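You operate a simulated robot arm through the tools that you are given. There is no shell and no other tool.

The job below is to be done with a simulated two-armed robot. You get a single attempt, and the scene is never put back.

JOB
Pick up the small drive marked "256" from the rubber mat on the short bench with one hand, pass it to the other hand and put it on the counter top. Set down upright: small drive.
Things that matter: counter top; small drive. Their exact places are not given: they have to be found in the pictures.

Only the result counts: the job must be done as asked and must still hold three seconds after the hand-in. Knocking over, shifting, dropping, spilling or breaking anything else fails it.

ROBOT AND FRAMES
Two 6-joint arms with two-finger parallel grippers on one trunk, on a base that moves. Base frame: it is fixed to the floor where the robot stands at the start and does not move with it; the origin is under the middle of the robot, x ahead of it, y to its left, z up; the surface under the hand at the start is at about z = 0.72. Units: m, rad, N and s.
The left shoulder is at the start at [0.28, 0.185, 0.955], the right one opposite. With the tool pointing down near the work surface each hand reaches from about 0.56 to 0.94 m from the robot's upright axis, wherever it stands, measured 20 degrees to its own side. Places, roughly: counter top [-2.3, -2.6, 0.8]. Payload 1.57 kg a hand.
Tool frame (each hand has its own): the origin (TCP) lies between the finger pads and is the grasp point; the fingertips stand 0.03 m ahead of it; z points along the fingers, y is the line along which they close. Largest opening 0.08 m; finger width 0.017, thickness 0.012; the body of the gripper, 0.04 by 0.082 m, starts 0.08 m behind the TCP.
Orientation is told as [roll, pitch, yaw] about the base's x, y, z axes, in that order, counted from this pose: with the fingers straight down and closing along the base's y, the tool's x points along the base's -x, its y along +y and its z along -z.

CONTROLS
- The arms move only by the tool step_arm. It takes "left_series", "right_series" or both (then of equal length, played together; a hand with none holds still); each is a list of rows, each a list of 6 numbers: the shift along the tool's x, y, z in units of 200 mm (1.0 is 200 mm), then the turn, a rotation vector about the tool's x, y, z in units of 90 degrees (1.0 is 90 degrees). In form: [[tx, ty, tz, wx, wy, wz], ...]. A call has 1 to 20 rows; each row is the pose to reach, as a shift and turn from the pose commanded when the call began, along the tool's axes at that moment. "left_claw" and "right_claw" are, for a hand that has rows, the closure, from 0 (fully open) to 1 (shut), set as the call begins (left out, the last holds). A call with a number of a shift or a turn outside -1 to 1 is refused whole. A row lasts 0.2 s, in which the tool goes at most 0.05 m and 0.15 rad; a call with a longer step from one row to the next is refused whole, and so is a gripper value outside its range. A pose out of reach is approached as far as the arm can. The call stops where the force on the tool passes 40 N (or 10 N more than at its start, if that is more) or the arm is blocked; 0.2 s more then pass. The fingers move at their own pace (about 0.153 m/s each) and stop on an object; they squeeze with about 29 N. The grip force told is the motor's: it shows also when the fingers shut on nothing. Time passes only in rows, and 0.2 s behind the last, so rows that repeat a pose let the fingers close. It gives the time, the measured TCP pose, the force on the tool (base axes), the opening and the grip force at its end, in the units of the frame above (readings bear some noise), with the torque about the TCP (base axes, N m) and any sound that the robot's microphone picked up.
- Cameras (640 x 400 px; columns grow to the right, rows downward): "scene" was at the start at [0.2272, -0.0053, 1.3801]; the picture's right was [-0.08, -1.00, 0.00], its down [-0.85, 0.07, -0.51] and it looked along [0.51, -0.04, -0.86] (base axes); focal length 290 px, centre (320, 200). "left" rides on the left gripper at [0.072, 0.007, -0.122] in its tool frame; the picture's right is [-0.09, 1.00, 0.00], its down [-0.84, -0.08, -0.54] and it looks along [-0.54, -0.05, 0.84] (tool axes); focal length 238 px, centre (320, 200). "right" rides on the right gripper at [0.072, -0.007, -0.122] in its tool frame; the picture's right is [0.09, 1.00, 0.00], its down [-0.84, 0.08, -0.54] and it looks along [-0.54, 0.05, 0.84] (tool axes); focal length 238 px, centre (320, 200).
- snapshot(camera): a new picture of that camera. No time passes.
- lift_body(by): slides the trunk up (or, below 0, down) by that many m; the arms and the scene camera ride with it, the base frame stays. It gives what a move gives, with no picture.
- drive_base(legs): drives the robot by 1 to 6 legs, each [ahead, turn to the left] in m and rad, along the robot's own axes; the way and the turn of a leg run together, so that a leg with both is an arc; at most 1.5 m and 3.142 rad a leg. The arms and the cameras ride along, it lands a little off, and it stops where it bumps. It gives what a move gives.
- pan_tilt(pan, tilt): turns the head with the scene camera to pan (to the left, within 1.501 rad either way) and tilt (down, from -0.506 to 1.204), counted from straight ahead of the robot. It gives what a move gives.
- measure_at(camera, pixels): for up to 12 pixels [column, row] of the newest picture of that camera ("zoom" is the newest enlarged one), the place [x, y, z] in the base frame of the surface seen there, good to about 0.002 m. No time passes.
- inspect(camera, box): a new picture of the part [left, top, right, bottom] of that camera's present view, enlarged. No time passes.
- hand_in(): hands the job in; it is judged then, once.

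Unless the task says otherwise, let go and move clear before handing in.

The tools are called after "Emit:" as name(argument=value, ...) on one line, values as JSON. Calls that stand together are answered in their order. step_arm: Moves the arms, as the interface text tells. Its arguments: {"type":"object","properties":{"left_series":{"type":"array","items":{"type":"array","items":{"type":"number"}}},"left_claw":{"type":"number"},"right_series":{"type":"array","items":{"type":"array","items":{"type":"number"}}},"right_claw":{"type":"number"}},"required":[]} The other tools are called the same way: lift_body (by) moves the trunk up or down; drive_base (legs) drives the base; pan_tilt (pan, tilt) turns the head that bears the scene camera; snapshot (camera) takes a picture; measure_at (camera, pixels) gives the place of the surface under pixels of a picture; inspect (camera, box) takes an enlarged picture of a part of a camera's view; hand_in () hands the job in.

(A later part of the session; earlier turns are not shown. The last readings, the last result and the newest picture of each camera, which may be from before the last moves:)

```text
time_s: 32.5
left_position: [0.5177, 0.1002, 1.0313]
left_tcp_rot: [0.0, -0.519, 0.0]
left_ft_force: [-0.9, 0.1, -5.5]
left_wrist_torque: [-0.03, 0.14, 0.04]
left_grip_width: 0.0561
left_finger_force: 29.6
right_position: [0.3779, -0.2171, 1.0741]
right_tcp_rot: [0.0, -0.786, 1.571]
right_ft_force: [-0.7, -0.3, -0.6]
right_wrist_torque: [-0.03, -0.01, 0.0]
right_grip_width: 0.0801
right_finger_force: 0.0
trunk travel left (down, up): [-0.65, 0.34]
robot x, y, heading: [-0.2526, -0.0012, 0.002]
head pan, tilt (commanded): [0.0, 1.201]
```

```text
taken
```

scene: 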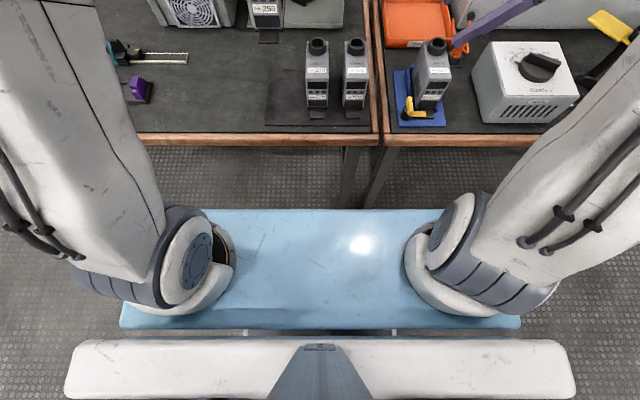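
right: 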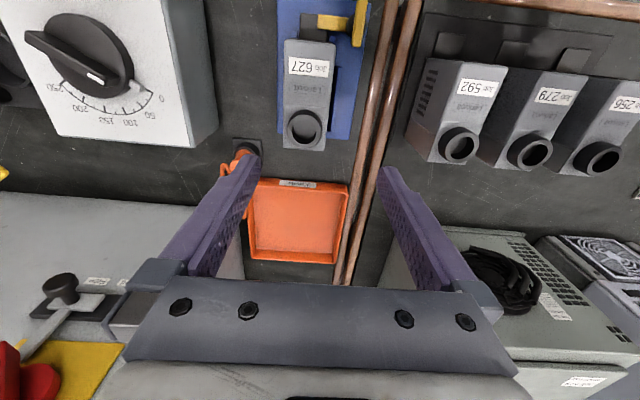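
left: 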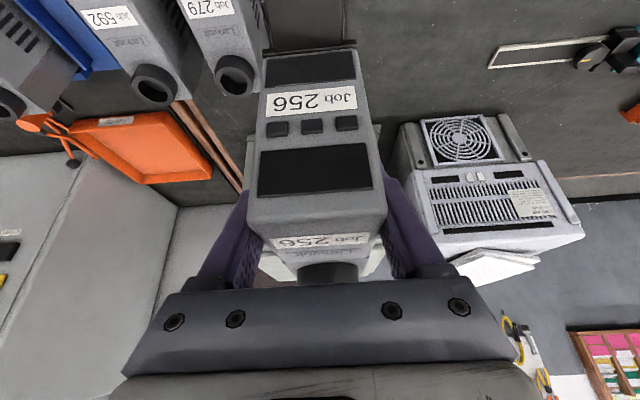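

The drive sits rigidly in the left hand, with the left view unchanged after the lift. Now I will turn the left hand by −90° about the vertical, keeping its tilt, and reduce the right hand's tilt to 30°.

Emit:
step_arm(left_series=[[0, 0, 0, 0.0417, 0, 0.0722], [0, 0, 0, 0.0833, 0, 0.1443], [0, 0, 0, 0.125, 0, 0.2165], [0, 0, 0, 0.1667, 0, 0.2887], [0, 0, 0, 0.2083, 0, 0.3608], [0, 0, 0, 0.25, 0, 0.433], [0, 0, 0, 0.2917, 0, 0.5052], [0, 0, 0, 0.3333, 0, 0.5773], [0, 0, 0, 0.375, 0, 0.6495], [0, 0, 0, 0.4167, 0, 0.7217], [0, 0, 0, 0.4583, 0, 0.7938], [0, 0, 0, 0.5, 0, 0.866], [0, 0, 0, 0.5, 0, 0.866]], right_series=[[0, 0, 0, 0, 0.0139, 0], [0, 0, 0, 0, 0.0278, 0], [0, 0, 0, 0, 0.0417, 0], [0, 0, 0, 0, 0.0556, 0], [0, 0, 0, 0, 0.0694, 0], [0, 0, 0, 0, 0.0833, 0], [0, 0, 0, 0, 0.0972, 0], [0, 0, 0, 0, 0.1111, 0], [0, 0, 0, 0, 0.125, 0], [0, 0, 0, 0, 0.1389, 0], [0, 0, 0, 0, 0.1528, 0], [0, 0, 0, 0, 0.1667, 0], [0, 0, 0, 0, 0.1667, 0]])

Emit:
snapshot(camera="left")

Emit:
snapshot(camera="right")

Emit:
pan_tilt(pan=0.0, tilt=0.75)

Emit:
snapshot(camera="scene")

```text
time_s: 35.3
left_position: [0.5188, 0.0991, 1.031]
left_tcp_rot: [-0.002, -0.524, -1.573]
left_ft_force: [-0.7, -0.3, 0.1]
left_wrist_torque: [-0.01, -0.01, 0.01]
left_grip_width: 0.0
left_finger_force: 21.5
right_position: [0.3759, -0.2178, 1.074]
right_tcp_rot: [0.001, -0.525, 1.57]
right_ft_force: [0.1, 0.2, -0.3]
right_wrist_torque: [0.01, 0.0, 0.04]
right_grip_width: 0.0803
right_finger_force: 0.0
trunk travel left (down, up): [-0.65, 0.34]
robot x, y, heading: [-0.2543, 0.0024, -0.001]
head pan, tilt (commanded): [0.0, 1.201]
```

```text
taken
```

left: 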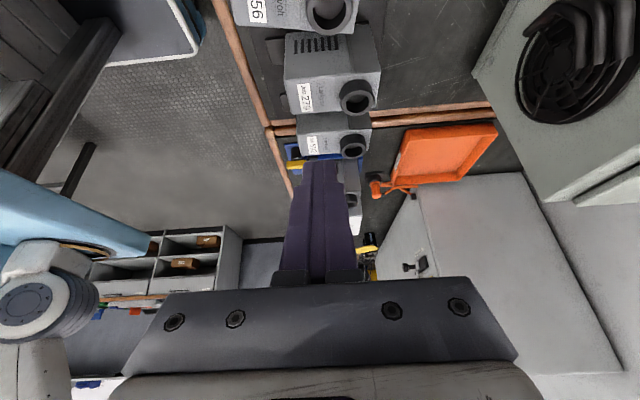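

```text
taken
```

right: 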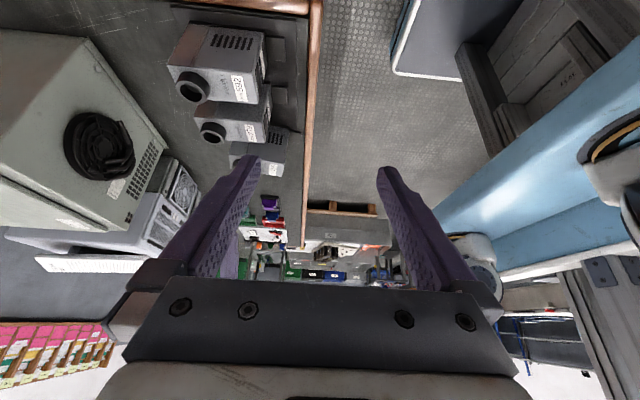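

```text
time_s: 36.2
left_position: [0.5177, 0.1, 1.0308]
left_tcp_rot: [-0.001, -0.524, -1.572]
left_ft_force: [-0.3, -0.2, -0.4]
left_wrist_torque: [0.0, -0.02, 0.04]
left_grip_width: 0.0
left_finger_force: 21.3
right_position: [0.3762, -0.2178, 1.0753]
right_tcp_rot: [0.001, -0.524, 1.572]
right_ft_force: [-0.5, -0.8, -0.8]
right_wrist_torque: [0.02, 0.0, -0.04]
right_grip_width: 0.0803
right_finger_force: 0.2
trunk travel left (down, up): [-0.65, 0.34]
robot x, y, heading: [-0.2558, -0.0041, -0.003]
head pan, tilt (commanded): [0.0, 0.75]
```

```text
taken
```

scene: 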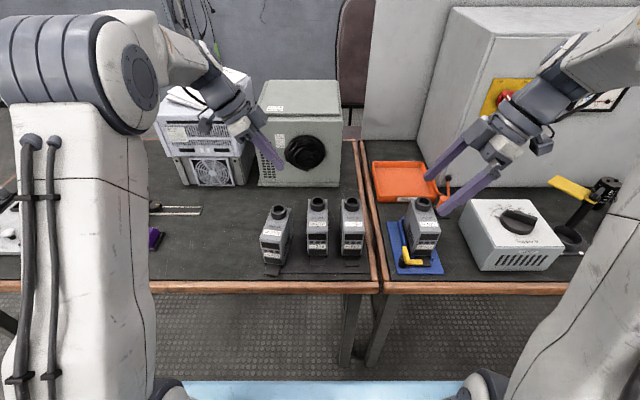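

The left grip reads width 0.0, so the drive slipped out during the turn. The scene picture shows it standing on the bench at about (275,240). I will look closely before doing anything else.

Emit:
inspect(camera="scene", box=[220, 180, 400, 292])

Emit:
inspect(camera="left", box=[200, 0, 420, 137])

Emit:
measure_at(camera="scene", pixels=[[263, 232], [287, 235], [275, 212], [268, 268], [272, 215], [285, 212], [262, 258], [282, 262], [318, 210], [318, 230], [352, 208], [424, 212]])

```text
3.56 times, centred on (310, 236) of scene
```

zoom: 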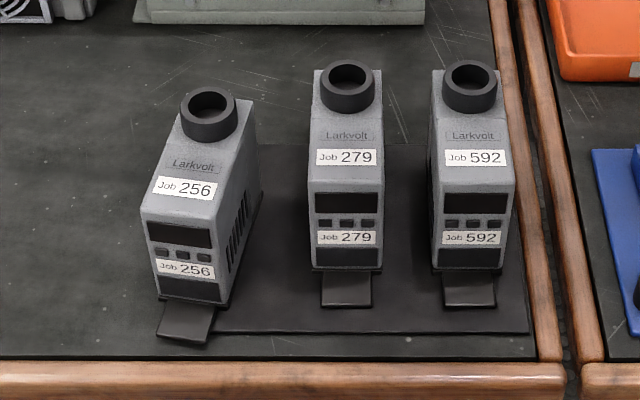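

```text
2.91 times, centred on (310, 68) of left
```

zoom: 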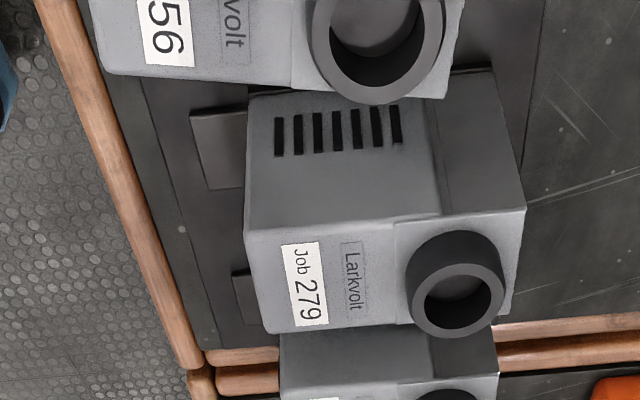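

```text
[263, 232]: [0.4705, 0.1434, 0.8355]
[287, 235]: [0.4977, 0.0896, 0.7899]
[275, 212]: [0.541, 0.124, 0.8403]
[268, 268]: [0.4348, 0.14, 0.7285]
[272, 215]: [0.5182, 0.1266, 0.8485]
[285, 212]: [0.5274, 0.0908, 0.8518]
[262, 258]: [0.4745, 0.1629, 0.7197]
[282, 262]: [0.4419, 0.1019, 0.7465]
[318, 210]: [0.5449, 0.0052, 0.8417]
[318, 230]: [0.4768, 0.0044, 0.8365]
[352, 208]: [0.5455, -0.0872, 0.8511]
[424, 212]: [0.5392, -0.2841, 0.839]
```

The drive landed upright but shifted and turned (about (263–287, 205–270)), and the neighbours 279 and 592 have not moved. I will measure its corners precisely for a new grasp.

Emit:
inspect(camera="scene", box=[245, 195, 325, 285])

```text
4.44 times, centred on (285, 240) of scene
```

zoom: 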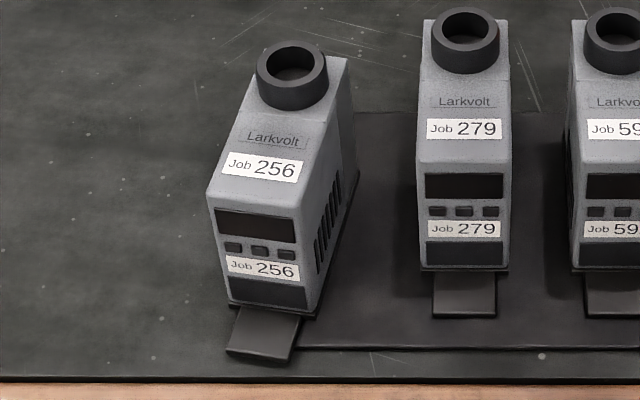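

Emit:
measure_at(camera="zoom", pixels=[[211, 193], [215, 190], [300, 210], [305, 205], [347, 62], [343, 66], [238, 110], [325, 130], [232, 305], [318, 315], [357, 175], [262, 200]])

Emit:
measure_at(camera="zoom", pixels=[[320, 260], [340, 220], [352, 150], [330, 150], [234, 352], [290, 362], [304, 318], [421, 180], [507, 180], [292, 45], [262, 75], [326, 75]])

```text
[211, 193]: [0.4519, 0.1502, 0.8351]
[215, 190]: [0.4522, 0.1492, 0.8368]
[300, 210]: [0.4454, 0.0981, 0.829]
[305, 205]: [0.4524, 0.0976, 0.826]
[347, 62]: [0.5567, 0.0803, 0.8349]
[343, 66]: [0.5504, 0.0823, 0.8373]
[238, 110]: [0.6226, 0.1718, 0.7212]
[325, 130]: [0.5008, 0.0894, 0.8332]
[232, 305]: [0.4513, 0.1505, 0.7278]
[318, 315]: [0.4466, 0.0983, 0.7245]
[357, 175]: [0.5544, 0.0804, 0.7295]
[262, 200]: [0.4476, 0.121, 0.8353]
```

```text
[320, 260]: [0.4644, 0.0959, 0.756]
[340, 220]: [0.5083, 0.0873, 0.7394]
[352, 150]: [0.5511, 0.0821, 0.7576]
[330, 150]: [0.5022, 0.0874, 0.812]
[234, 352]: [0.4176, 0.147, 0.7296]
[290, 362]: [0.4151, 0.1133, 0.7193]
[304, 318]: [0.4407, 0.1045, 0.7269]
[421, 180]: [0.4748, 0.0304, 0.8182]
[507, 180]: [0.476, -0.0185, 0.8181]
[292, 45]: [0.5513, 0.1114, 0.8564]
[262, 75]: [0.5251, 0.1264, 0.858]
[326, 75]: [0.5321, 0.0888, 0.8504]
```

The drive's body centre is now about (0.508, 0.116) with a yaw of about −8.5°, and it stands level (top z 0.836). To avoid turning the loaded hand, I will hold it vertically in the left hand and bring the right hand in pointing forward, so first I straighten both hands.

Emit:
step_arm(left_series=[[0, 0, 0, 0, 0.083, 0], [0, 0, 0, 0, 0.167, 0], [0, 0, 0, 0, 0.25, 0], [0, 0, 0, 0, 0.333, 0], [0, 0, 0, 0, 0.333, 0]], left_claw=0.0, right_series=[[0, 0, 0, 0, 0.083, 0], [0, 0, 0, 0, 0.167, 0], [0, 0, 0, 0, 0.25, 0], [0, 0, 0, 0, 0.333, 0], [0, 0, 0, 0, 0.333, 0]], right_claw=0.0)

Emit:
step_arm(left_series=[[0, 0, 0, 0, 0, -0.0823], [0, 0, 0, 0, 0, -0.1647], [0, 0, 0, 0, 0, -0.247], [0, 0, 0, 0, 0, -0.3293], [0, 0, 0, 0, 0, -0.4116], [0, 0, 0, 0, 0, -0.494], [0, 0, 0, 0, 0, -0.5763], [0, 0, 0, 0, 0, -0.6586], [0, 0, 0, 0, 0, -0.741], [0, 0, 0, 0, 0, -0.8233], [0, 0, 0, 0, 0, -0.9056], [0, 0, 0, 0, 0, -0.9056]], right_series=[[0, -0.055, 0, 0, 0, 0.091], [0, -0.109, 0, 0, 0, 0.182], [0, -0.164, 0, 0, 0, 0.273], [0, -0.218, 0, 0, 0, 0.364], [0, -0.273, 0, 0, 0, 0.455], [0, -0.327, 0, 0, 0, 0.545], [0, -0.382, 0, 0, 0, 0.636], [0, -0.436, 0, 0, 0, 0.727], [0, -0.491, 0, 0, 0, 0.818], [0, -0.545, 0, 0, 0, 0.909], [0, -0.6, 0, 0, 0, 1.0], [0, -0.6, 0, 0, 0, 1.0]])

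Emit:
step_arm(right_series=[[0, 0, 0, 0, -0.083, 0], [0, 0, 0, 0, -0.167, 0], [0, 0, 0, 0, -0.25, 0], [0, 0, 0, 0, -0.333, 0], [0, 0, 0, 0, -0.417, 0], [0, 0, 0, 0, -0.5, 0], [0, 0, 0, 0, -0.583, 0], [0, 0, 0, 0, -0.667, 0], [0, 0, 0, 0, -0.667, 0]])

Emit:
snapshot(camera="scene")

Emit:
snapshot(camera="left")

```text
time_s: 37.4
left_position: [0.5178, 0.1013, 1.0317]
left_tcp_rot: [-0.003, 0.002, -1.57]
left_ft_force: [0.7, 0.4, 0.5]
left_wrist_torque: [0.03, 0.02, 0.02]
left_grip_width: 0.0802
left_finger_force: 0.1
right_position: [0.3776, -0.218, 1.0745]
right_tcp_rot: [-0.001, 0.002, 1.571]
right_ft_force: [0.6, 0.4, 0.6]
right_wrist_torque: [0.01, -0.03, 0.01]
right_grip_width: 0.0799
right_finger_force: 0.1
trunk travel left (down, up): [-0.65, 0.34]
robot x, y, heading: [-0.2529, 0.0031, -0.001]
head pan, tilt (commanded): [0.0, 0.75]
```

```text
time_s: 40.0
left_position: [0.5183, 0.1011, 1.0313]
left_tcp_rot: [0.001, 0.003, -0.146]
left_ft_force: [0.3, 0.4, -0.1]
left_wrist_torque: [0.02, 0.0, 0.02]
left_grip_width: 0.08
left_finger_force: 0.2
right_position: [0.4979, -0.2185, 1.0734]
right_tcp_rot: [0.001, 0.001, -0.002]
right_ft_force: [-0.5, -0.4, -0.7]
right_wrist_torque: [0.02, 0.0, -0.03]
right_grip_width: 0.08
right_finger_force: 0.0
trunk travel left (down, up): [-0.65, 0.34]
robot x, y, heading: [-0.2566, 0.0022, -0.002]
head pan, tilt (commanded): [0.0, 0.75]
```

```text
time_s: 42.0
left_position: [0.5173, 0.1012, 1.0314]
left_tcp_rot: [0.0, 0.001, -0.149]
left_ft_force: [-0.2, -0.2, -0.4]
left_wrist_torque: [0.01, 0.01, 0.02]
left_grip_width: 0.08
left_finger_force: 0.0
right_position: [0.4928, -0.1991, 1.0685]
right_tcp_rot: [-0.22, -0.999, 0.365]
right_ft_force: [1.0, -3.4, 1.1]
right_wrist_torque: [0.12, 0.15, 0.23]
right_grip_width: 0.08
right_finger_force: 0.0
right hand out of reach, approached as far as the arm can: row 7, 8
trunk travel left (down, up): [-0.65, 0.34]
robot x, y, heading: [-0.256, 0.0007, -0.003]
head pan, tilt (commanded): [0.0, 0.75]
```

```text
taken
```

scene: 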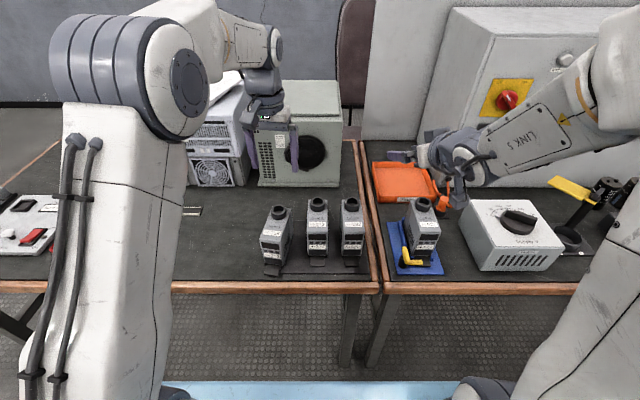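

```text
taken
```

left: 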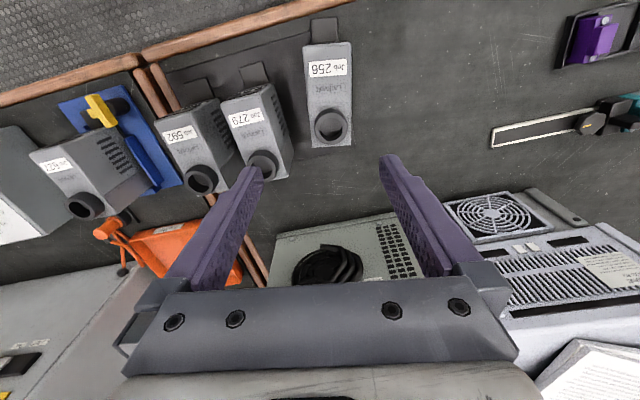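

The right hand cannot pitch 60° forward there (it reached only part of the turn), so I will use the sideways approach instead. First I bring the right hand back to vertical.

Emit:
step_arm(right_series=[[0, 0, 0, 0, 0.083, 0], [0, 0, 0, 0, 0.167, 0], [0, 0, 0, 0, 0.25, 0], [0, 0, 0, 0, 0.333, 0], [0, 0, 0, 0, 0.417, 0], [0, 0, 0, 0, 0.5, 0], [0, 0, 0, 0, 0.583, 0], [0, 0, 0, 0, 0.667, 0], [0, 0, 0, 0, 0.667, 0]])

Emit:
snapshot(camera="scene")

```text
time_s: 44.0
left_position: [0.5161, 0.1016, 1.0322]
left_tcp_rot: [0.0, 0.001, -0.148]
left_ft_force: [0.1, 0.2, 1.0]
left_wrist_torque: [-0.05, 0.03, 0.01]
left_grip_width: 0.08
left_finger_force: 0.0
right_position: [0.4975, -0.219, 1.0752]
right_tcp_rot: [0.0, 0.0, 0.0]
right_ft_force: [-0.8, -0.2, 0.0]
right_wrist_torque: [-0.02, 0.03, 0.02]
right_grip_width: 0.0798
right_finger_force: 0.1
right hand out of reach, approached as far as the arm can: row 2, 3, 4
trunk travel left (down, up): [-0.65, 0.34]
robot x, y, heading: [-0.2562, -0.0002, -0.007]
head pan, tilt (commanded): [0.0, 0.75]
```

```text
taken
```

scene: 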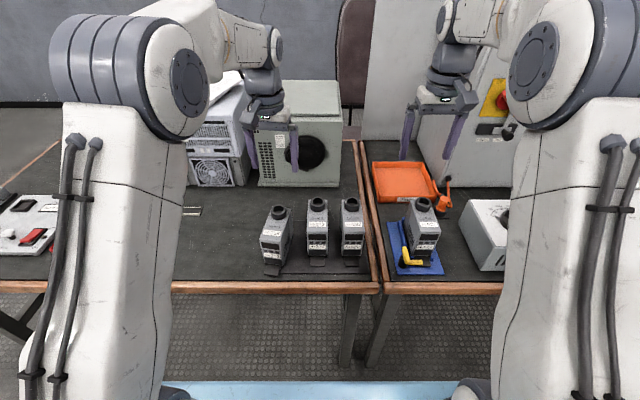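

Both hands are vertical again and the bench is undisturbed. Now the left hand goes above the drive at (0.504, 0.116, 0.92), while the right hand turns to yaw +90° at its waiting spot.

Emit:
step_arm(left_series=[[0.006, 0.005, 0.047, 0, 0, 0.0006], [0.012, 0.01, 0.093, 0, 0, 0.0013], [0.019, 0.015, 0.14, 0, 0, 0.002], [0.025, 0.02, 0.187, 0, 0, 0.0025], [0.031, 0.025, 0.233, 0, 0, 0.003], [0.037, 0.031, 0.28, 0, 0, 0.004], [0.043, 0.036, 0.327, 0, 0, 0.0045], [0.05, 0.041, 0.373, 0, 0, 0.005], [0.056, 0.046, 0.42, 0, 0, 0.0055], [0.062, 0.051, 0.467, 0, 0, 0.006], [0.068, 0.056, 0.513, 0, 0, 0.007], [0.074, 0.061, 0.56, 0, 0, 0.0076], [0.074, 0.061, 0.56, 0, 0, 0.0076]], right_series=[[0.05, 0, 0, 0, 0, -0.083], [0.1, 0, 0, 0, 0, -0.167], [0.15, 0, 0, 0, 0, -0.25], [0.2, 0, 0, 0, 0, -0.333], [0.25, 0, 0, 0, 0, -0.417], [0.3, 0, 0, 0, 0, -0.5], [0.35, 0, 0, 0, 0, -0.583], [0.4, 0, 0, 0, 0, -0.667], [0.45, 0, 0, 0, 0, -0.75], [0.5, 0, 0, 0, 0, -0.833], [0.55, 0, 0, 0, 0, -0.917], [0.6, 0, 0, 0, 0, -1.0], [0.6, 0, 0, 0, 0, -1.0]])

Emit:
snapshot(camera="left")

Emit:
snapshot(camera="scene")

```text
time_s: 46.8
left_position: [0.5039, 0.1143, 0.9189]
left_tcp_rot: [0.001, 0.001, -0.16]
left_ft_force: [0.2, 0.3, -0.3]
left_wrist_torque: [-0.01, -0.01, -0.01]
left_grip_width: 0.08
left_finger_force: 0.0
right_position: [0.3772, -0.2175, 1.0749]
right_tcp_rot: [0.001, 0.0, 1.573]
right_ft_force: [-0.1, 0.7, 0.1]
right_wrist_torque: [-0.01, 0.0, -0.01]
right_grip_width: 0.08
right_finger_force: 0.0
trunk travel left (down, up): [-0.65, 0.34]
robot x, y, heading: [-0.2539, -0.0037, 0.003]
head pan, tilt (commanded): [0.0, 0.75]
```

```text
taken
```

left: 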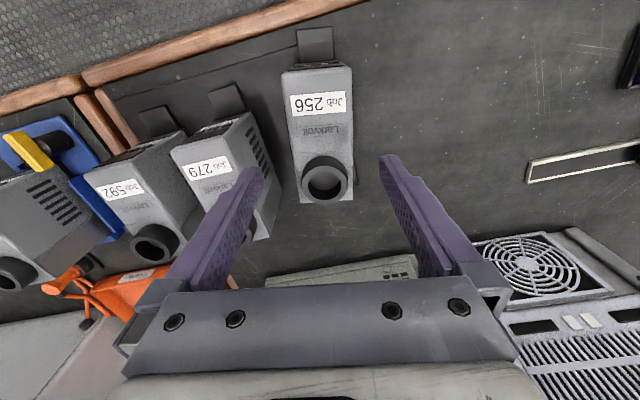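

```text
taken
```

scene: 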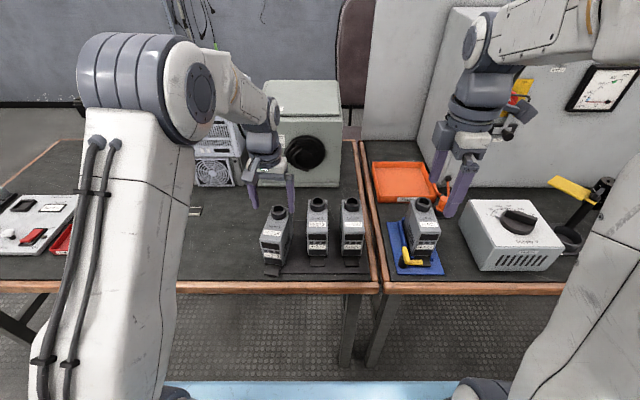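

The drive is seen in the left view at (282–353, 65–205). I will measure its top edges with this closer camera to check alignment.

Emit:
inspect(camera="left", box=[240, 40, 400, 220])

```text
2.22 times, centred on (320, 130) of left
```

zoom: 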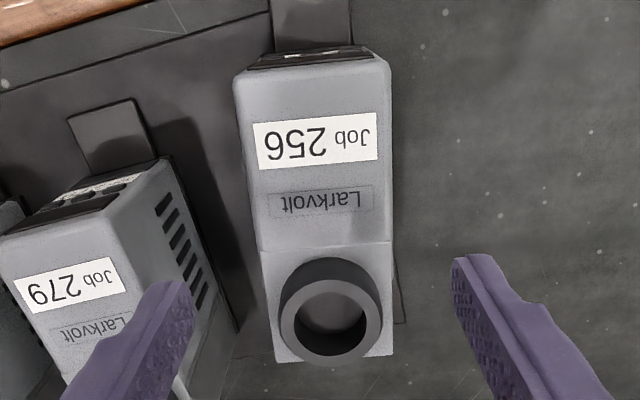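

Emit:
measure_at(camera="zoom", pixels=[[239, 100], [246, 160], [255, 220], [262, 280], [268, 330], [389, 100], [390, 160], [390, 220], [390, 280], [390, 330], [275, 355], [388, 350]])

Emit:
measure_at(camera="zoom", pixels=[[320, 72], [250, 72], [370, 70], [290, 300], [375, 300], [330, 265], [330, 350], [398, 310], [230, 90], [310, 30], [220, 320], [205, 270]])

```text
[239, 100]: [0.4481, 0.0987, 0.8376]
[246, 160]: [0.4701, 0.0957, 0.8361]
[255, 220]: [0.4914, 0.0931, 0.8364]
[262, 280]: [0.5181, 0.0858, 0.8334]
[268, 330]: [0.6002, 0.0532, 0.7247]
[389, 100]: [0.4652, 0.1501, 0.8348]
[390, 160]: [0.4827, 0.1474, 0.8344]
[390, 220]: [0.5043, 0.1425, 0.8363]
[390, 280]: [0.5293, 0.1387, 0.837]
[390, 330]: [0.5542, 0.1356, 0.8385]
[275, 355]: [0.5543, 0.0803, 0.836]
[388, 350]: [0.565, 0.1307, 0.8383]
```

```text
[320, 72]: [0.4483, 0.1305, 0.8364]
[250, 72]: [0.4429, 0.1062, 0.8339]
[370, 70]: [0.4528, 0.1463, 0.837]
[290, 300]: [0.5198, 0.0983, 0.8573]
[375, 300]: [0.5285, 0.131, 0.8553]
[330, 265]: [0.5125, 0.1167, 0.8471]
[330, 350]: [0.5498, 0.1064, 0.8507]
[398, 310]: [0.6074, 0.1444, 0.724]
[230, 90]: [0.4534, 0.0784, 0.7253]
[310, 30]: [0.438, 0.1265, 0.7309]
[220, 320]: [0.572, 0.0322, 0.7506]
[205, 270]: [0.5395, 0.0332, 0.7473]
```

The edges give a yaw of −0.165 and a centre line at y 0.1163 for x 0.504, so the hand is aligned within about 1–2 mm. I will descend straight down to TCP z 0.815.

Emit:
step_arm(left_series=[[0.005, 0.004, 0.06, 0, 0, 0.001], [0.01, 0.0075, 0.12, 0, 0, 0.003], [0.01, 0.0075, 0.18, 0, 0, 0.003], [0.01, 0.0075, 0.24, 0, 0, 0.003], [0.01, 0.0075, 0.3, 0, 0, 0.003], [0.01, 0.0075, 0.36, 0, 0, 0.003], [0.01, 0.0075, 0.42, 0, 0, 0.003], [0.01, 0.0075, 0.48, 0, 0, 0.003], [0.01, 0.0075, 0.52, 0, 0, 0.003], [0.01, 0.0075, 0.52, 0, 0, 0.003]])

Emit:
snapshot(camera="left")

```text
time_s: 49.0
left_position: [0.5047, 0.1167, 0.8152]
left_tcp_rot: [0.0, 0.002, -0.166]
left_ft_force: [0.2, 0.2, 0.1]
left_wrist_torque: [0.01, 0.02, -0.01]
left_grip_width: 0.0803
left_finger_force: 0.1
right_position: [0.3787, -0.2182, 1.0742]
right_tcp_rot: [0.0, 0.001, 1.571]
right_ft_force: [-0.2, 0.2, -0.7]
right_wrist_torque: [-0.03, 0.04, 0.01]
right_grip_width: 0.0801
right_finger_force: 0.1
trunk travel left (down, up): [-0.65, 0.34]
robot x, y, heading: [-0.2547, -0.0001, 0.002]
head pan, tilt (commanded): [0.0, 0.75]
```

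```text
taken
```

left: 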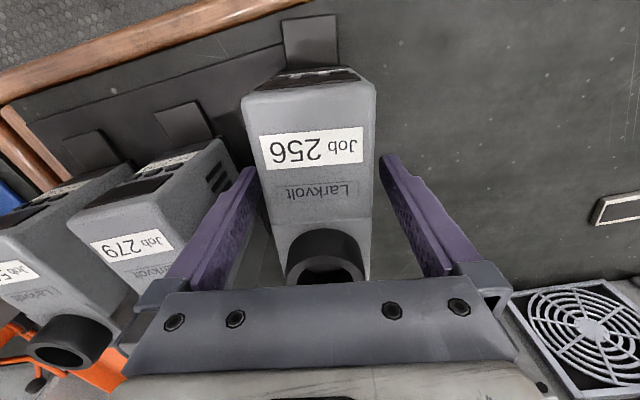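

The fingers straddle the drive (edges at 245–375) with clearance on both sides and no contact force. I will close the left gripper.

Emit:
step_arm(left_series=[[0, 0, 0, 0, 0, 0], [0, 0, 0, 0, 0, 0], [0, 0, 0, 0, 0, 0], [0, 0, 0, 0, 0, 0], [0, 0, 0, 0, 0, 0], [0, 0, 0, 0, 0, 0]], left_claw=1.0)

Emit:
snapshot(camera="left")

```text
time_s: 50.4
left_position: [0.5042, 0.1169, 0.8159]
left_tcp_rot: [0.001, 0.001, -0.166]
left_ft_force: [-0.9, -2.9, -0.2]
left_wrist_torque: [-0.14, -0.17, -0.13]
left_grip_width: 0.056
left_finger_force: 28.9
right_position: [0.3776, -0.2185, 1.0741]
right_tcp_rot: [0.0, 0.0, 1.572]
right_ft_force: [-0.7, 0.3, 0.2]
right_wrist_torque: [-0.02, 0.01, 0.0]
right_grip_width: 0.0801
right_finger_force: 0.0
trunk travel left (down, up): [-0.65, 0.34]
robot x, y, heading: [-0.2539, 0.0006, 0.001]
head pan, tilt (commanded): [0.0, 0.75]
```

```text
taken
```

left: 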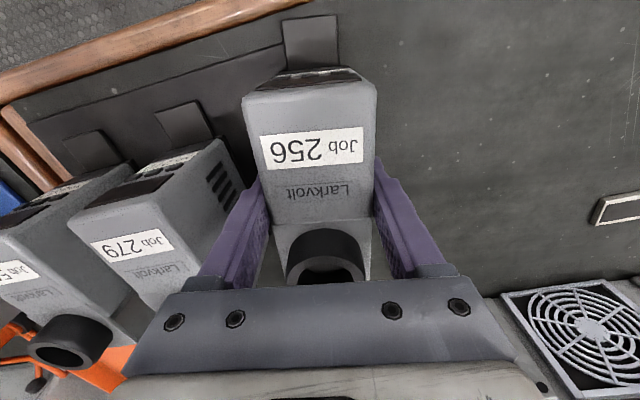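

The grip holds at width 0.056 with 28.9 N. I will lift only 0.02 m, gently, and check the load before any turn.

Emit:
step_arm(left_series=[[0, 0, -0.005, 0, 0, 0], [0, 0, -0.015, 0, 0, 0], [0, 0, -0.03, 0, 0, 0], [0, 0, -0.05, 0, 0, 0], [0, 0, -0.07, 0, 0, 0], [0, 0, -0.09, 0, 0, 0], [0, 0, -0.1, 0, 0, 0], [0, 0, -0.1, 0, 0, 0]])

Emit:
snapshot(camera="left")

```text
time_s: 52.2
left_position: [0.5024, 0.1175, 0.834]
left_tcp_rot: [0.001, 0.001, -0.166]
left_ft_force: [0.5, 0.9, -6.2]
left_wrist_torque: [0.03, 0.02, -0.01]
left_grip_width: 0.056
left_finger_force: 28.9
right_position: [0.3768, -0.2179, 1.0749]
right_tcp_rot: [-0.001, 0.001, 1.57]
right_ft_force: [-0.4, -0.1, -0.5]
right_wrist_torque: [0.01, -0.02, 0.01]
right_grip_width: 0.08
right_finger_force: 0.0
trunk travel left (down, up): [-0.65, 0.34]
robot x, y, heading: [-0.2583, 0.0026, 0.001]
head pan, tilt (commanded): [0.0, 0.75]
```

```text
taken
```

left: 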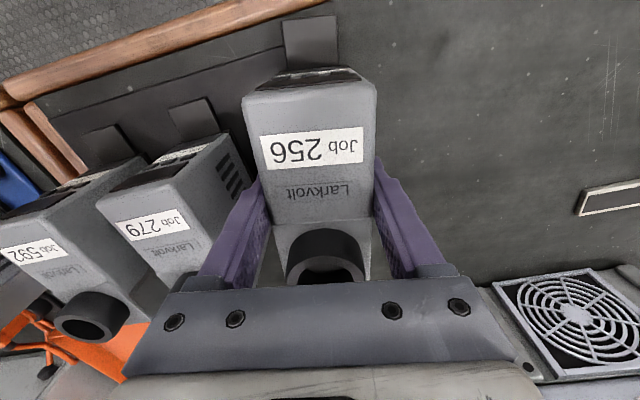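

The drive is up 0.02 m with almost no torque on the wrist, so the grip is under its centre of mass. I will test a slow 7° turn here while it is still low.

Emit:
step_arm(left_series=[[0, 0, 0, 0, 0, 0.002], [0, 0, 0, 0, 0, 0.006], [0, 0, 0, 0, 0, 0.014], [0, 0, 0, 0, 0, 0.026], [0, 0, 0, 0, 0, 0.04], [0, 0, 0, 0, 0, 0.054], [0, 0, 0, 0, 0, 0.066], [0, 0, 0, 0, 0, 0.074], [0, 0, 0, 0, 0, 0.078], [0, 0, 0, 0, 0, 0.08], [0, 0, 0, 0, 0, 0.08]])

Emit:
snapshot(camera="left")

```text
time_s: 54.6
left_position: [0.5043, 0.1166, 0.8357]
left_tcp_rot: [0.0, 0.002, -0.292]
left_ft_force: [-0.5, -0.6, -5.6]
left_wrist_torque: [0.04, 0.01, -0.01]
left_grip_width: 0.056
left_finger_force: 28.9
right_position: [0.3774, -0.2185, 1.0744]
right_tcp_rot: [0.001, 0.0, 1.572]
right_ft_force: [0.2, 0.6, 0.2]
right_wrist_torque: [0.0, 0.0, 0.01]
right_grip_width: 0.0801
right_finger_force: 0.0
trunk travel left (down, up): [-0.65, 0.34]
robot x, y, heading: [-0.2583, 0.0015, -0.004]
head pan, tilt (commanded): [0.0, 0.75]
```

```text
taken
```

left: 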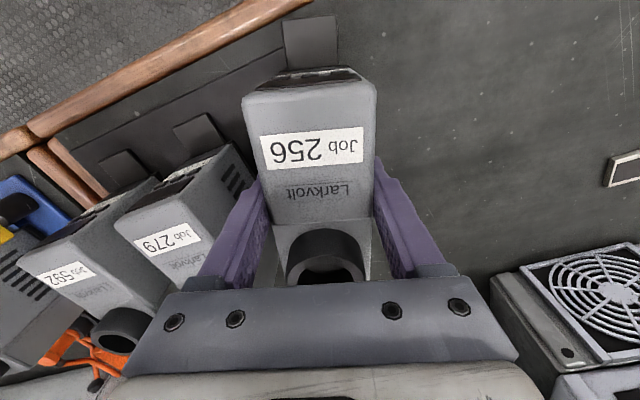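

The drive stayed fixed in the grip through the turn. Now I will lift it gently by 0.2 m with a soft start and stop.

Emit:
step_arm(left_series=[[0, 0, -0.005, 0, 0, 0], [0, 0, -0.02, 0, 0, 0], [0, 0, -0.05, 0, 0, 0], [0, 0, -0.1, 0, 0, 0], [0, 0, -0.17, 0, 0, 0], [0, 0, -0.25, 0, 0, 0], [0, 0, -0.33, 0, 0, 0], [0, 0, -0.41, 0, 0, 0], [0, 0, -0.49, 0, 0, 0], [0, 0, -0.57, 0, 0, 0], [0, 0, -0.65, 0, 0, 0], [0, 0, -0.73, 0, 0, 0], [0, 0, -0.81, 0, 0, 0], [0, 0, -0.88, 0, 0, 0], [0, 0, -0.94, 0, 0, 0], [0, 0, -0.98, 0, 0, 0], [0, 0, -0.995, 0, 0, 0], [0, 0, -1.0, 0, 0, 0], [0, 0, -1.0, 0, 0, 0]])

Emit:
snapshot(camera="left")

```text
time_s: 58.6
left_position: [0.5029, 0.1169, 1.0347]
left_tcp_rot: [0.0, 0.003, -0.291]
left_ft_force: [0.3, -0.5, -6.0]
left_wrist_torque: [0.02, 0.04, 0.0]
left_grip_width: 0.0559
left_finger_force: 29.2
right_position: [0.378, -0.2173, 1.0735]
right_tcp_rot: [0.0, 0.001, 1.571]
right_ft_force: [-0.2, -0.2, 0.1]
right_wrist_torque: [0.0, 0.0, 0.0]
right_grip_width: 0.0802
right_finger_force: 0.1
trunk travel left (down, up): [-0.65, 0.34]
robot x, y, heading: [-0.2533, -0.0014, -0.001]
head pan, tilt (commanded): [0.0, 0.75]
```

```text
taken
```

left: 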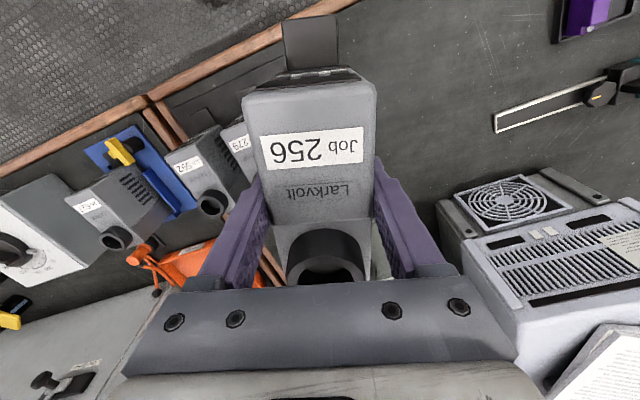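

Still firmly held at z 1.035. I will turn slowly towards yaw −90° in two calls, checking in between.

Emit:
step_arm(left_series=[[0, 0, 0, 0, 0, 0.002], [0, 0, 0, 0, 0, 0.007], [0, 0, 0, 0, 0, 0.016], [0, 0, 0, 0, 0, 0.03], [0, 0, 0, 0, 0, 0.05], [0, 0, 0, 0, 0, 0.075], [0, 0, 0, 0, 0, 0.1], [0, 0, 0, 0, 0, 0.125], [0, 0, 0, 0, 0, 0.15], [0, 0, 0, 0, 0, 0.175], [0, 0, 0, 0, 0, 0.2], [0, 0, 0, 0, 0, 0.225], [0, 0, 0, 0, 0, 0.25], [0, 0, 0, 0, 0, 0.275], [0, 0, 0, 0, 0, 0.3], [0, 0, 0, 0, 0, 0.32], [0, 0, 0, 0, 0, 0.335], [0, 0, 0, 0, 0, 0.344], [0, 0, 0, 0, 0, 0.349], [0, 0, 0, 0, 0, 0.35]])

Emit:
snapshot(camera="left")

```text
time_s: 62.8
left_position: [0.5024, 0.1154, 1.0359]
left_tcp_rot: [-0.003, 0.001, -0.841]
left_ft_force: [0.5, 1.2, -5.5]
left_wrist_torque: [0.01, 0.01, -0.01]
left_grip_width: 0.0559
left_finger_force: 29.5
right_position: [0.3781, -0.2177, 1.0734]
right_tcp_rot: [-0.001, -0.001, 1.571]
right_ft_force: [0.3, 0.1, 0.7]
right_wrist_torque: [0.0, 0.01, -0.01]
right_grip_width: 0.0802
right_finger_force: 0.0
trunk travel left (down, up): [-0.65, 0.34]
robot x, y, heading: [-0.2552, -0.0004, -0.002]
head pan, tilt (commanded): [0.0, 0.75]
```

```text
taken
```

left: 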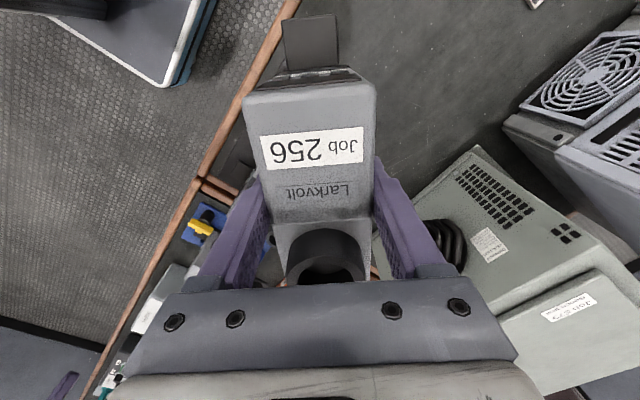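

The drive is held unchanged at yaw −0.841. I will do the remaining 0.73 rad in the same gentle way.

Emit:
step_arm(left_series=[[0, 0, 0, 0, 0, 0.003], [0, 0, 0, 0, 0, 0.01], [0, 0, 0, 0, 0, 0.022], [0, 0, 0, 0, 0, 0.042], [0, 0, 0, 0, 0, 0.07], [0, 0, 0, 0, 0, 0.103], [0, 0, 0, 0, 0, 0.136], [0, 0, 0, 0, 0, 0.169], [0, 0, 0, 0, 0, 0.202], [0, 0, 0, 0, 0, 0.235], [0, 0, 0, 0, 0, 0.268], [0, 0, 0, 0, 0, 0.301], [0, 0, 0, 0, 0, 0.334], [0, 0, 0, 0, 0, 0.367], [0, 0, 0, 0, 0, 0.4], [0, 0, 0, 0, 0, 0.427], [0, 0, 0, 0, 0, 0.446], [0, 0, 0, 0, 0, 0.458], [0, 0, 0, 0, 0, 0.464], [0, 0, 0, 0, 0, 0.465]])

Emit:
snapshot(camera="left")

Emit:
snapshot(camera="scene")

```text
time_s: 67.0
left_position: [0.5032, 0.1151, 1.035]
left_tcp_rot: [-0.002, 0.0, -1.571]
left_ft_force: [0.4, -0.6, -6.3]
left_wrist_torque: [0.0, -0.04, 0.0]
left_grip_width: 0.056
left_finger_force: 28.8
right_position: [0.3786, -0.2188, 1.0739]
right_tcp_rot: [0.001, 0.002, 1.571]
right_ft_force: [-0.1, 0.8, 0.2]
right_wrist_torque: [-0.04, -0.03, -0.01]
right_grip_width: 0.0802
right_finger_force: 0.1
trunk travel left (down, up): [-0.65, 0.34]
robot x, y, heading: [-0.2571, 0.0015, -0.005]
head pan, tilt (commanded): [0.0, 0.75]
```

```text
taken
```

left: 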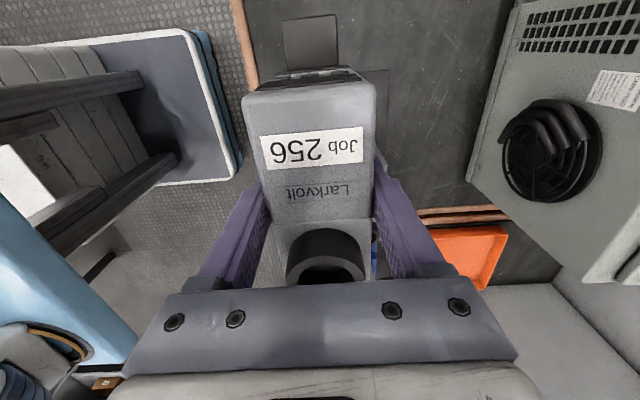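

```text
taken
```

scene: 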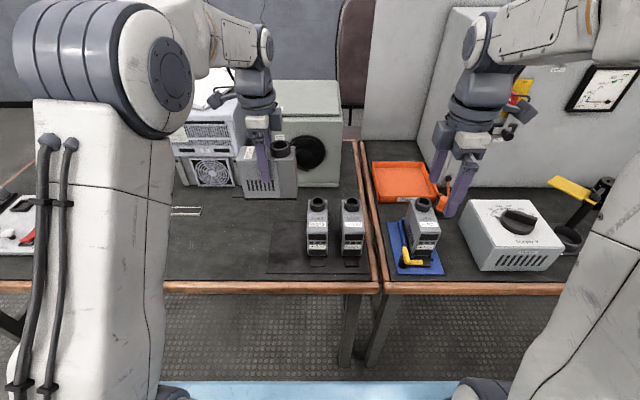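

The drive is now held crosswise (yaw −1.571), unchanged in the left view. I will slide it gently to y about 0.05 while the right hand tilts to 50° at its waiting spot.

Emit:
step_arm(left_series=[[-0.002, 0, 0, 0, 0, 0], [-0.008, 0, 0, 0, 0, 0], [-0.02, 0, 0, 0, 0, 0], [-0.04, 0, 0, 0, 0, 0], [-0.07, 0, 0, 0, 0, 0], [-0.105, 0, 0, 0, 0, 0], [-0.14, 0, 0, 0, 0, 0], [-0.175, 0, 0, 0, 0, 0], [-0.21, 0, 0, 0, 0, 0], [-0.245, 0, 0, 0, 0, 0], [-0.275, 0, 0, 0, 0, 0], [-0.3, 0, 0, 0, 0, 0], [-0.317, 0, 0, 0, 0, 0], [-0.326, 0, 0, 0, 0, 0], [-0.328, 0, 0, 0, 0, 0], [-0.328, 0, 0, 0, 0, 0]], right_series=[[0, 0, 0, 0, -0.04, 0], [0, 0, 0, 0, -0.08, 0], [0, 0, 0, 0, -0.12, 0], [0, 0, 0, 0, -0.16, 0], [0, 0, 0, 0, -0.2, 0], [0, 0, 0, 0, -0.24, 0], [0, 0, 0, 0, -0.28, 0], [0, 0, 0, 0, -0.32, 0], [0, 0, 0, 0, -0.36, 0], [0, 0, 0, 0, -0.4, 0], [0, 0, 0, 0, -0.44, 0], [0, 0, 0, 0, -0.48, 0], [0, 0, 0, 0, -0.52, 0], [0, 0, 0, 0, -0.54, 0], [0, 0, 0, 0, -0.5556, 0], [0, 0, 0, 0, -0.5556, 0]])

Emit:
snapshot(camera="left")

Emit:
snapshot(camera="scene")

Emit:
snapshot(camera="right")

```text
time_s: 70.4
left_position: [0.5027, 0.0509, 1.0354]
left_tcp_rot: [-0.002, 0.001, -1.572]
left_ft_force: [0.2, 0.7, -5.4]
left_wrist_torque: [0.04, -0.02, 0.05]
left_grip_width: 0.0559
left_finger_force: 29.5
right_position: [0.3786, -0.2172, 1.0745]
right_tcp_rot: [0.0, -0.875, 1.571]
right_ft_force: [-0.1, 0.2, -0.6]
right_wrist_torque: [0.0, 0.0, -0.01]
right_grip_width: 0.0802
right_finger_force: 0.0
trunk travel left (down, up): [-0.65, 0.34]
robot x, y, heading: [-0.2567, -0.0006, -0.001]
head pan, tilt (commanded): [0.0, 0.75]
```

```text
taken
```

left: 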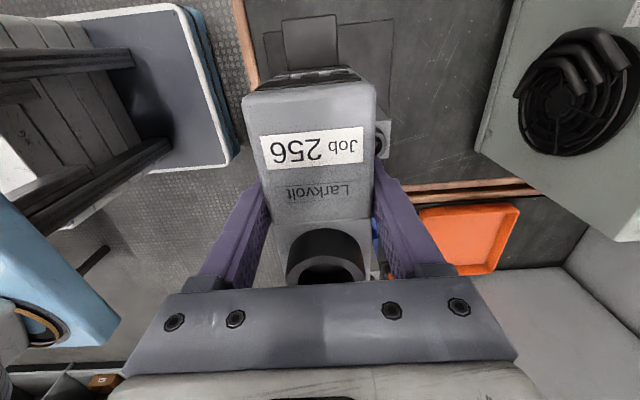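

```text
taken
```

scene: 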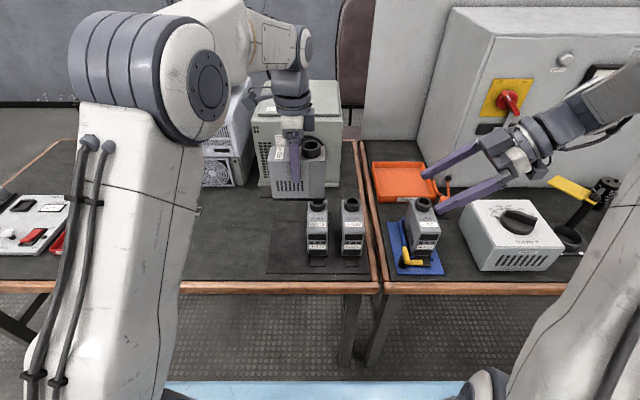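

```text
taken
```

right: 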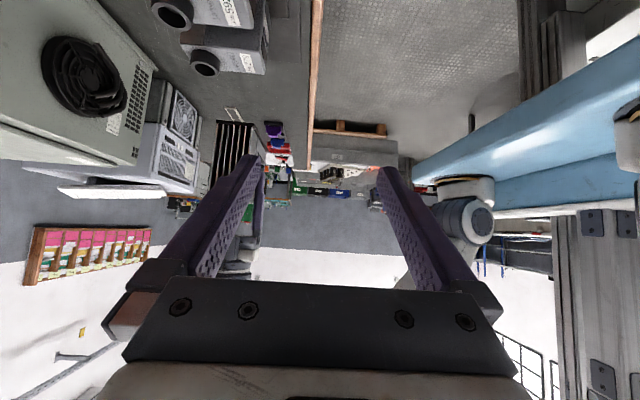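

The drive remains fixed in the left hand. Before bringing the right hand forward I will measure the tall cabinet to the right and the drive in the scene view.

Emit:
measure_at(camera="scene", pixels=[[500, 60], [430, 120], [600, 130], [510, 100], [400, 60], [450, 20], [276, 165], [322, 170], [312, 148], [300, 190], [560, 220], [286, 195]])

Emit:
inspect(camera="scene", box=[240, 90, 360, 210])

```text
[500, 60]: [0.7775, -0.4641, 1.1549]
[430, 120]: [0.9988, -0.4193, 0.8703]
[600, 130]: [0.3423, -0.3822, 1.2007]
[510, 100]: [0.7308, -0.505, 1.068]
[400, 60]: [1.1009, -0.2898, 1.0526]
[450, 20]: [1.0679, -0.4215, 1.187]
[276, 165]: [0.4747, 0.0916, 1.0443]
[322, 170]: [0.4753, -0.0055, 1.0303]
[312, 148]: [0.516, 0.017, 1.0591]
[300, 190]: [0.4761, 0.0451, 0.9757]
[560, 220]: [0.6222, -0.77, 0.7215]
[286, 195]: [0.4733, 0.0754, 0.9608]
```

```text
3.33 times, centred on (300, 150) of scene
```

zoom: 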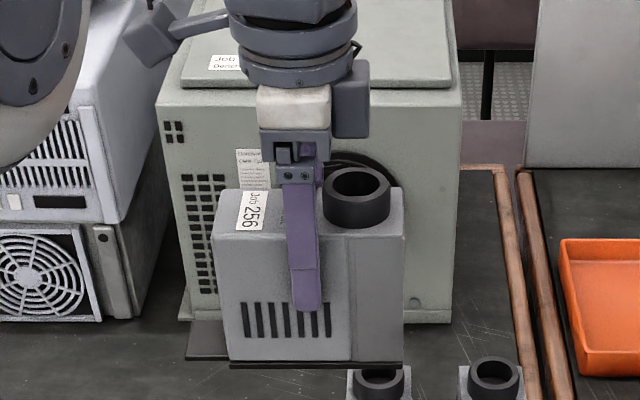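

The zoomed view shows the drive's side face level in the left hand, with the finger at about (305,230). I will measure its corners to place the right hand.

Emit:
measure_at(camera="zoom", pixels=[[217, 245], [401, 240], [232, 352], [400, 355], [218, 225], [318, 300], [297, 300], [330, 205], [386, 200], [357, 172], [345, 300], [355, 230]])

```text
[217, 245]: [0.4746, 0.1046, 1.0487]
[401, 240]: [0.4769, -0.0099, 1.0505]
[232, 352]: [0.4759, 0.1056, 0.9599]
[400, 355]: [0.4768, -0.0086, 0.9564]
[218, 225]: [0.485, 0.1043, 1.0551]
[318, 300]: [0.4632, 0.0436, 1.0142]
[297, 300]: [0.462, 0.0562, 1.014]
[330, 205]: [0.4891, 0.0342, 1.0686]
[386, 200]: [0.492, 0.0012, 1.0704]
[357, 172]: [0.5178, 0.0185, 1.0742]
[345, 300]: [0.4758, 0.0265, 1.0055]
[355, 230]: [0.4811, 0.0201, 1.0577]
```

The drive spans y −0.011 to 0.106 and z 0.945–1.056 in the hand, centred at (0.502, 0.0475). I will bring the right hand to its pre-approach point (0.502, −0.066, 1.075), 0.12 m back along its axis.

Emit:
step_arm(right_series=[[0, -0.08, 0, 0, 0, 0], [0, -0.16, 0, 0, 0, 0], [0, -0.24, 0, 0, 0, 0], [0, -0.32, 0, 0, 0, 0], [0, -0.4, 0, 0, 0, 0], [0, -0.48, 0, 0, 0, 0], [0, -0.56, 0, 0, 0, 0], [0, -0.6185, 0, 0, 0, 0], [-0.06, -0.6185, 0.072, 0, 0, 0], [-0.12, -0.6185, 0.144, 0, 0, 0], [-0.18, -0.6185, 0.217, 0, 0, 0], [-0.243, -0.6185, 0.289, 0, 0, 0], [-0.303, -0.6185, 0.361, 0, 0, 0], [-0.364, -0.6185, 0.433, 0, 0, 0], [-0.425, -0.6185, 0.506, 0, 0, 0], [-0.485, -0.6185, 0.5776, 0, 0, 0], [-0.485, -0.6185, 0.5776, 0, 0, 0]], right_claw=0.0)

Emit:
snapshot(camera="right")

Emit:
snapshot(camera="scene")

```text
time_s: 74.0
left_position: [0.5026, 0.0512, 1.0348]
left_tcp_rot: [-0.003, 0.0, -1.571]
left_ft_force: [0.1, -0.6, -5.5]
left_wrist_torque: [-0.02, 0.02, -0.01]
left_grip_width: 0.056
left_finger_force: 28.9
right_position: [0.5019, -0.0644, 1.0744]
right_tcp_rot: [0.0, -0.873, 1.571]
right_ft_force: [-0.6, -0.1, 0.8]
right_wrist_torque: [-0.03, 0.01, 0.01]
right_grip_width: 0.0803
right_finger_force: 0.1
trunk travel left (down, up): [-0.65, 0.34]
robot x, y, heading: [-0.2577, -0.003, 0.002]
head pan, tilt (commanded): [0.0, 0.75]
```

```text
taken
```

right: 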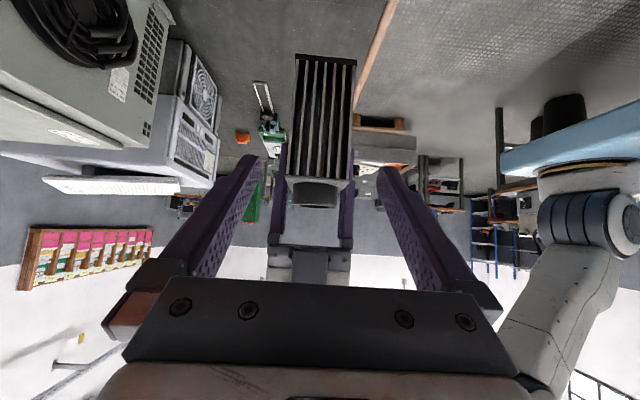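

```text
taken
```

scene: 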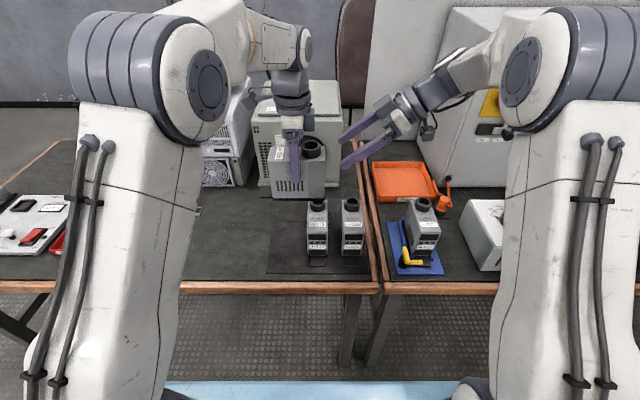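

The right view shows the drive's finned back centred between the right fingers (columns 294–357 between 255 and 380). I will advance 0.08 m along the axis and check the clearance.

Emit:
step_arm(right_series=[[0, 0, 0.04, 0, 0, 0], [0, 0, 0.09, 0, 0, 0], [0, 0, 0.14, 0, 0, 0], [0, 0, 0.19, 0, 0, 0], [0, 0, 0.24, 0, 0, 0], [0, 0, 0.29, 0, 0, 0], [0, 0, 0.34, 0, 0, 0], [0, 0, 0.38, 0, 0, 0], [0, 0, 0.4, 0, 0, 0], [0, 0, 0.4, 0, 0, 0]])

Emit:
snapshot(camera="right")

Emit:
inspect(camera="scene", box=[240, 70, 420, 210])

```text
time_s: 76.2
left_position: [0.5017, 0.0519, 1.0351]
left_tcp_rot: [-0.003, 0.0, -1.57]
left_ft_force: [1.0, -0.2, -5.3]
left_wrist_torque: [0.02, -0.01, 0.0]
left_grip_width: 0.0558
left_finger_force: 28.7
right_position: [0.5013, -0.0048, 1.0217]
right_tcp_rot: [-0.001, -0.872, 1.571]
right_ft_force: [0.3, -0.1, 0.1]
right_wrist_torque: [-0.01, -0.01, 0.01]
right_grip_width: 0.08
right_finger_force: 0.0
trunk travel left (down, up): [-0.65, 0.34]
robot x, y, heading: [-0.256, 0.0019, -0.0]
head pan, tilt (commanded): [0.0, 0.75]
```

```text
taken
```

right: 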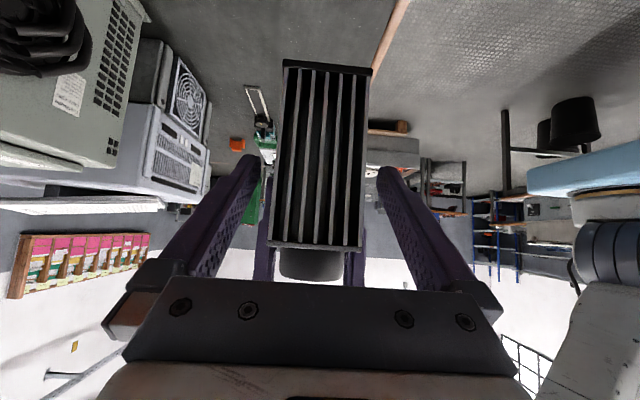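

```text
2.86 times, centred on (330, 140) of scene
```

zoom: 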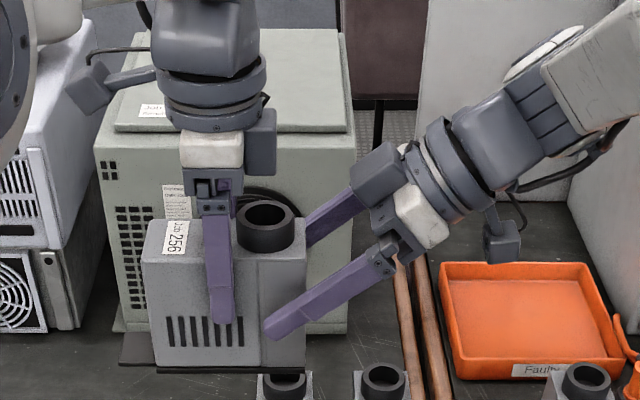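

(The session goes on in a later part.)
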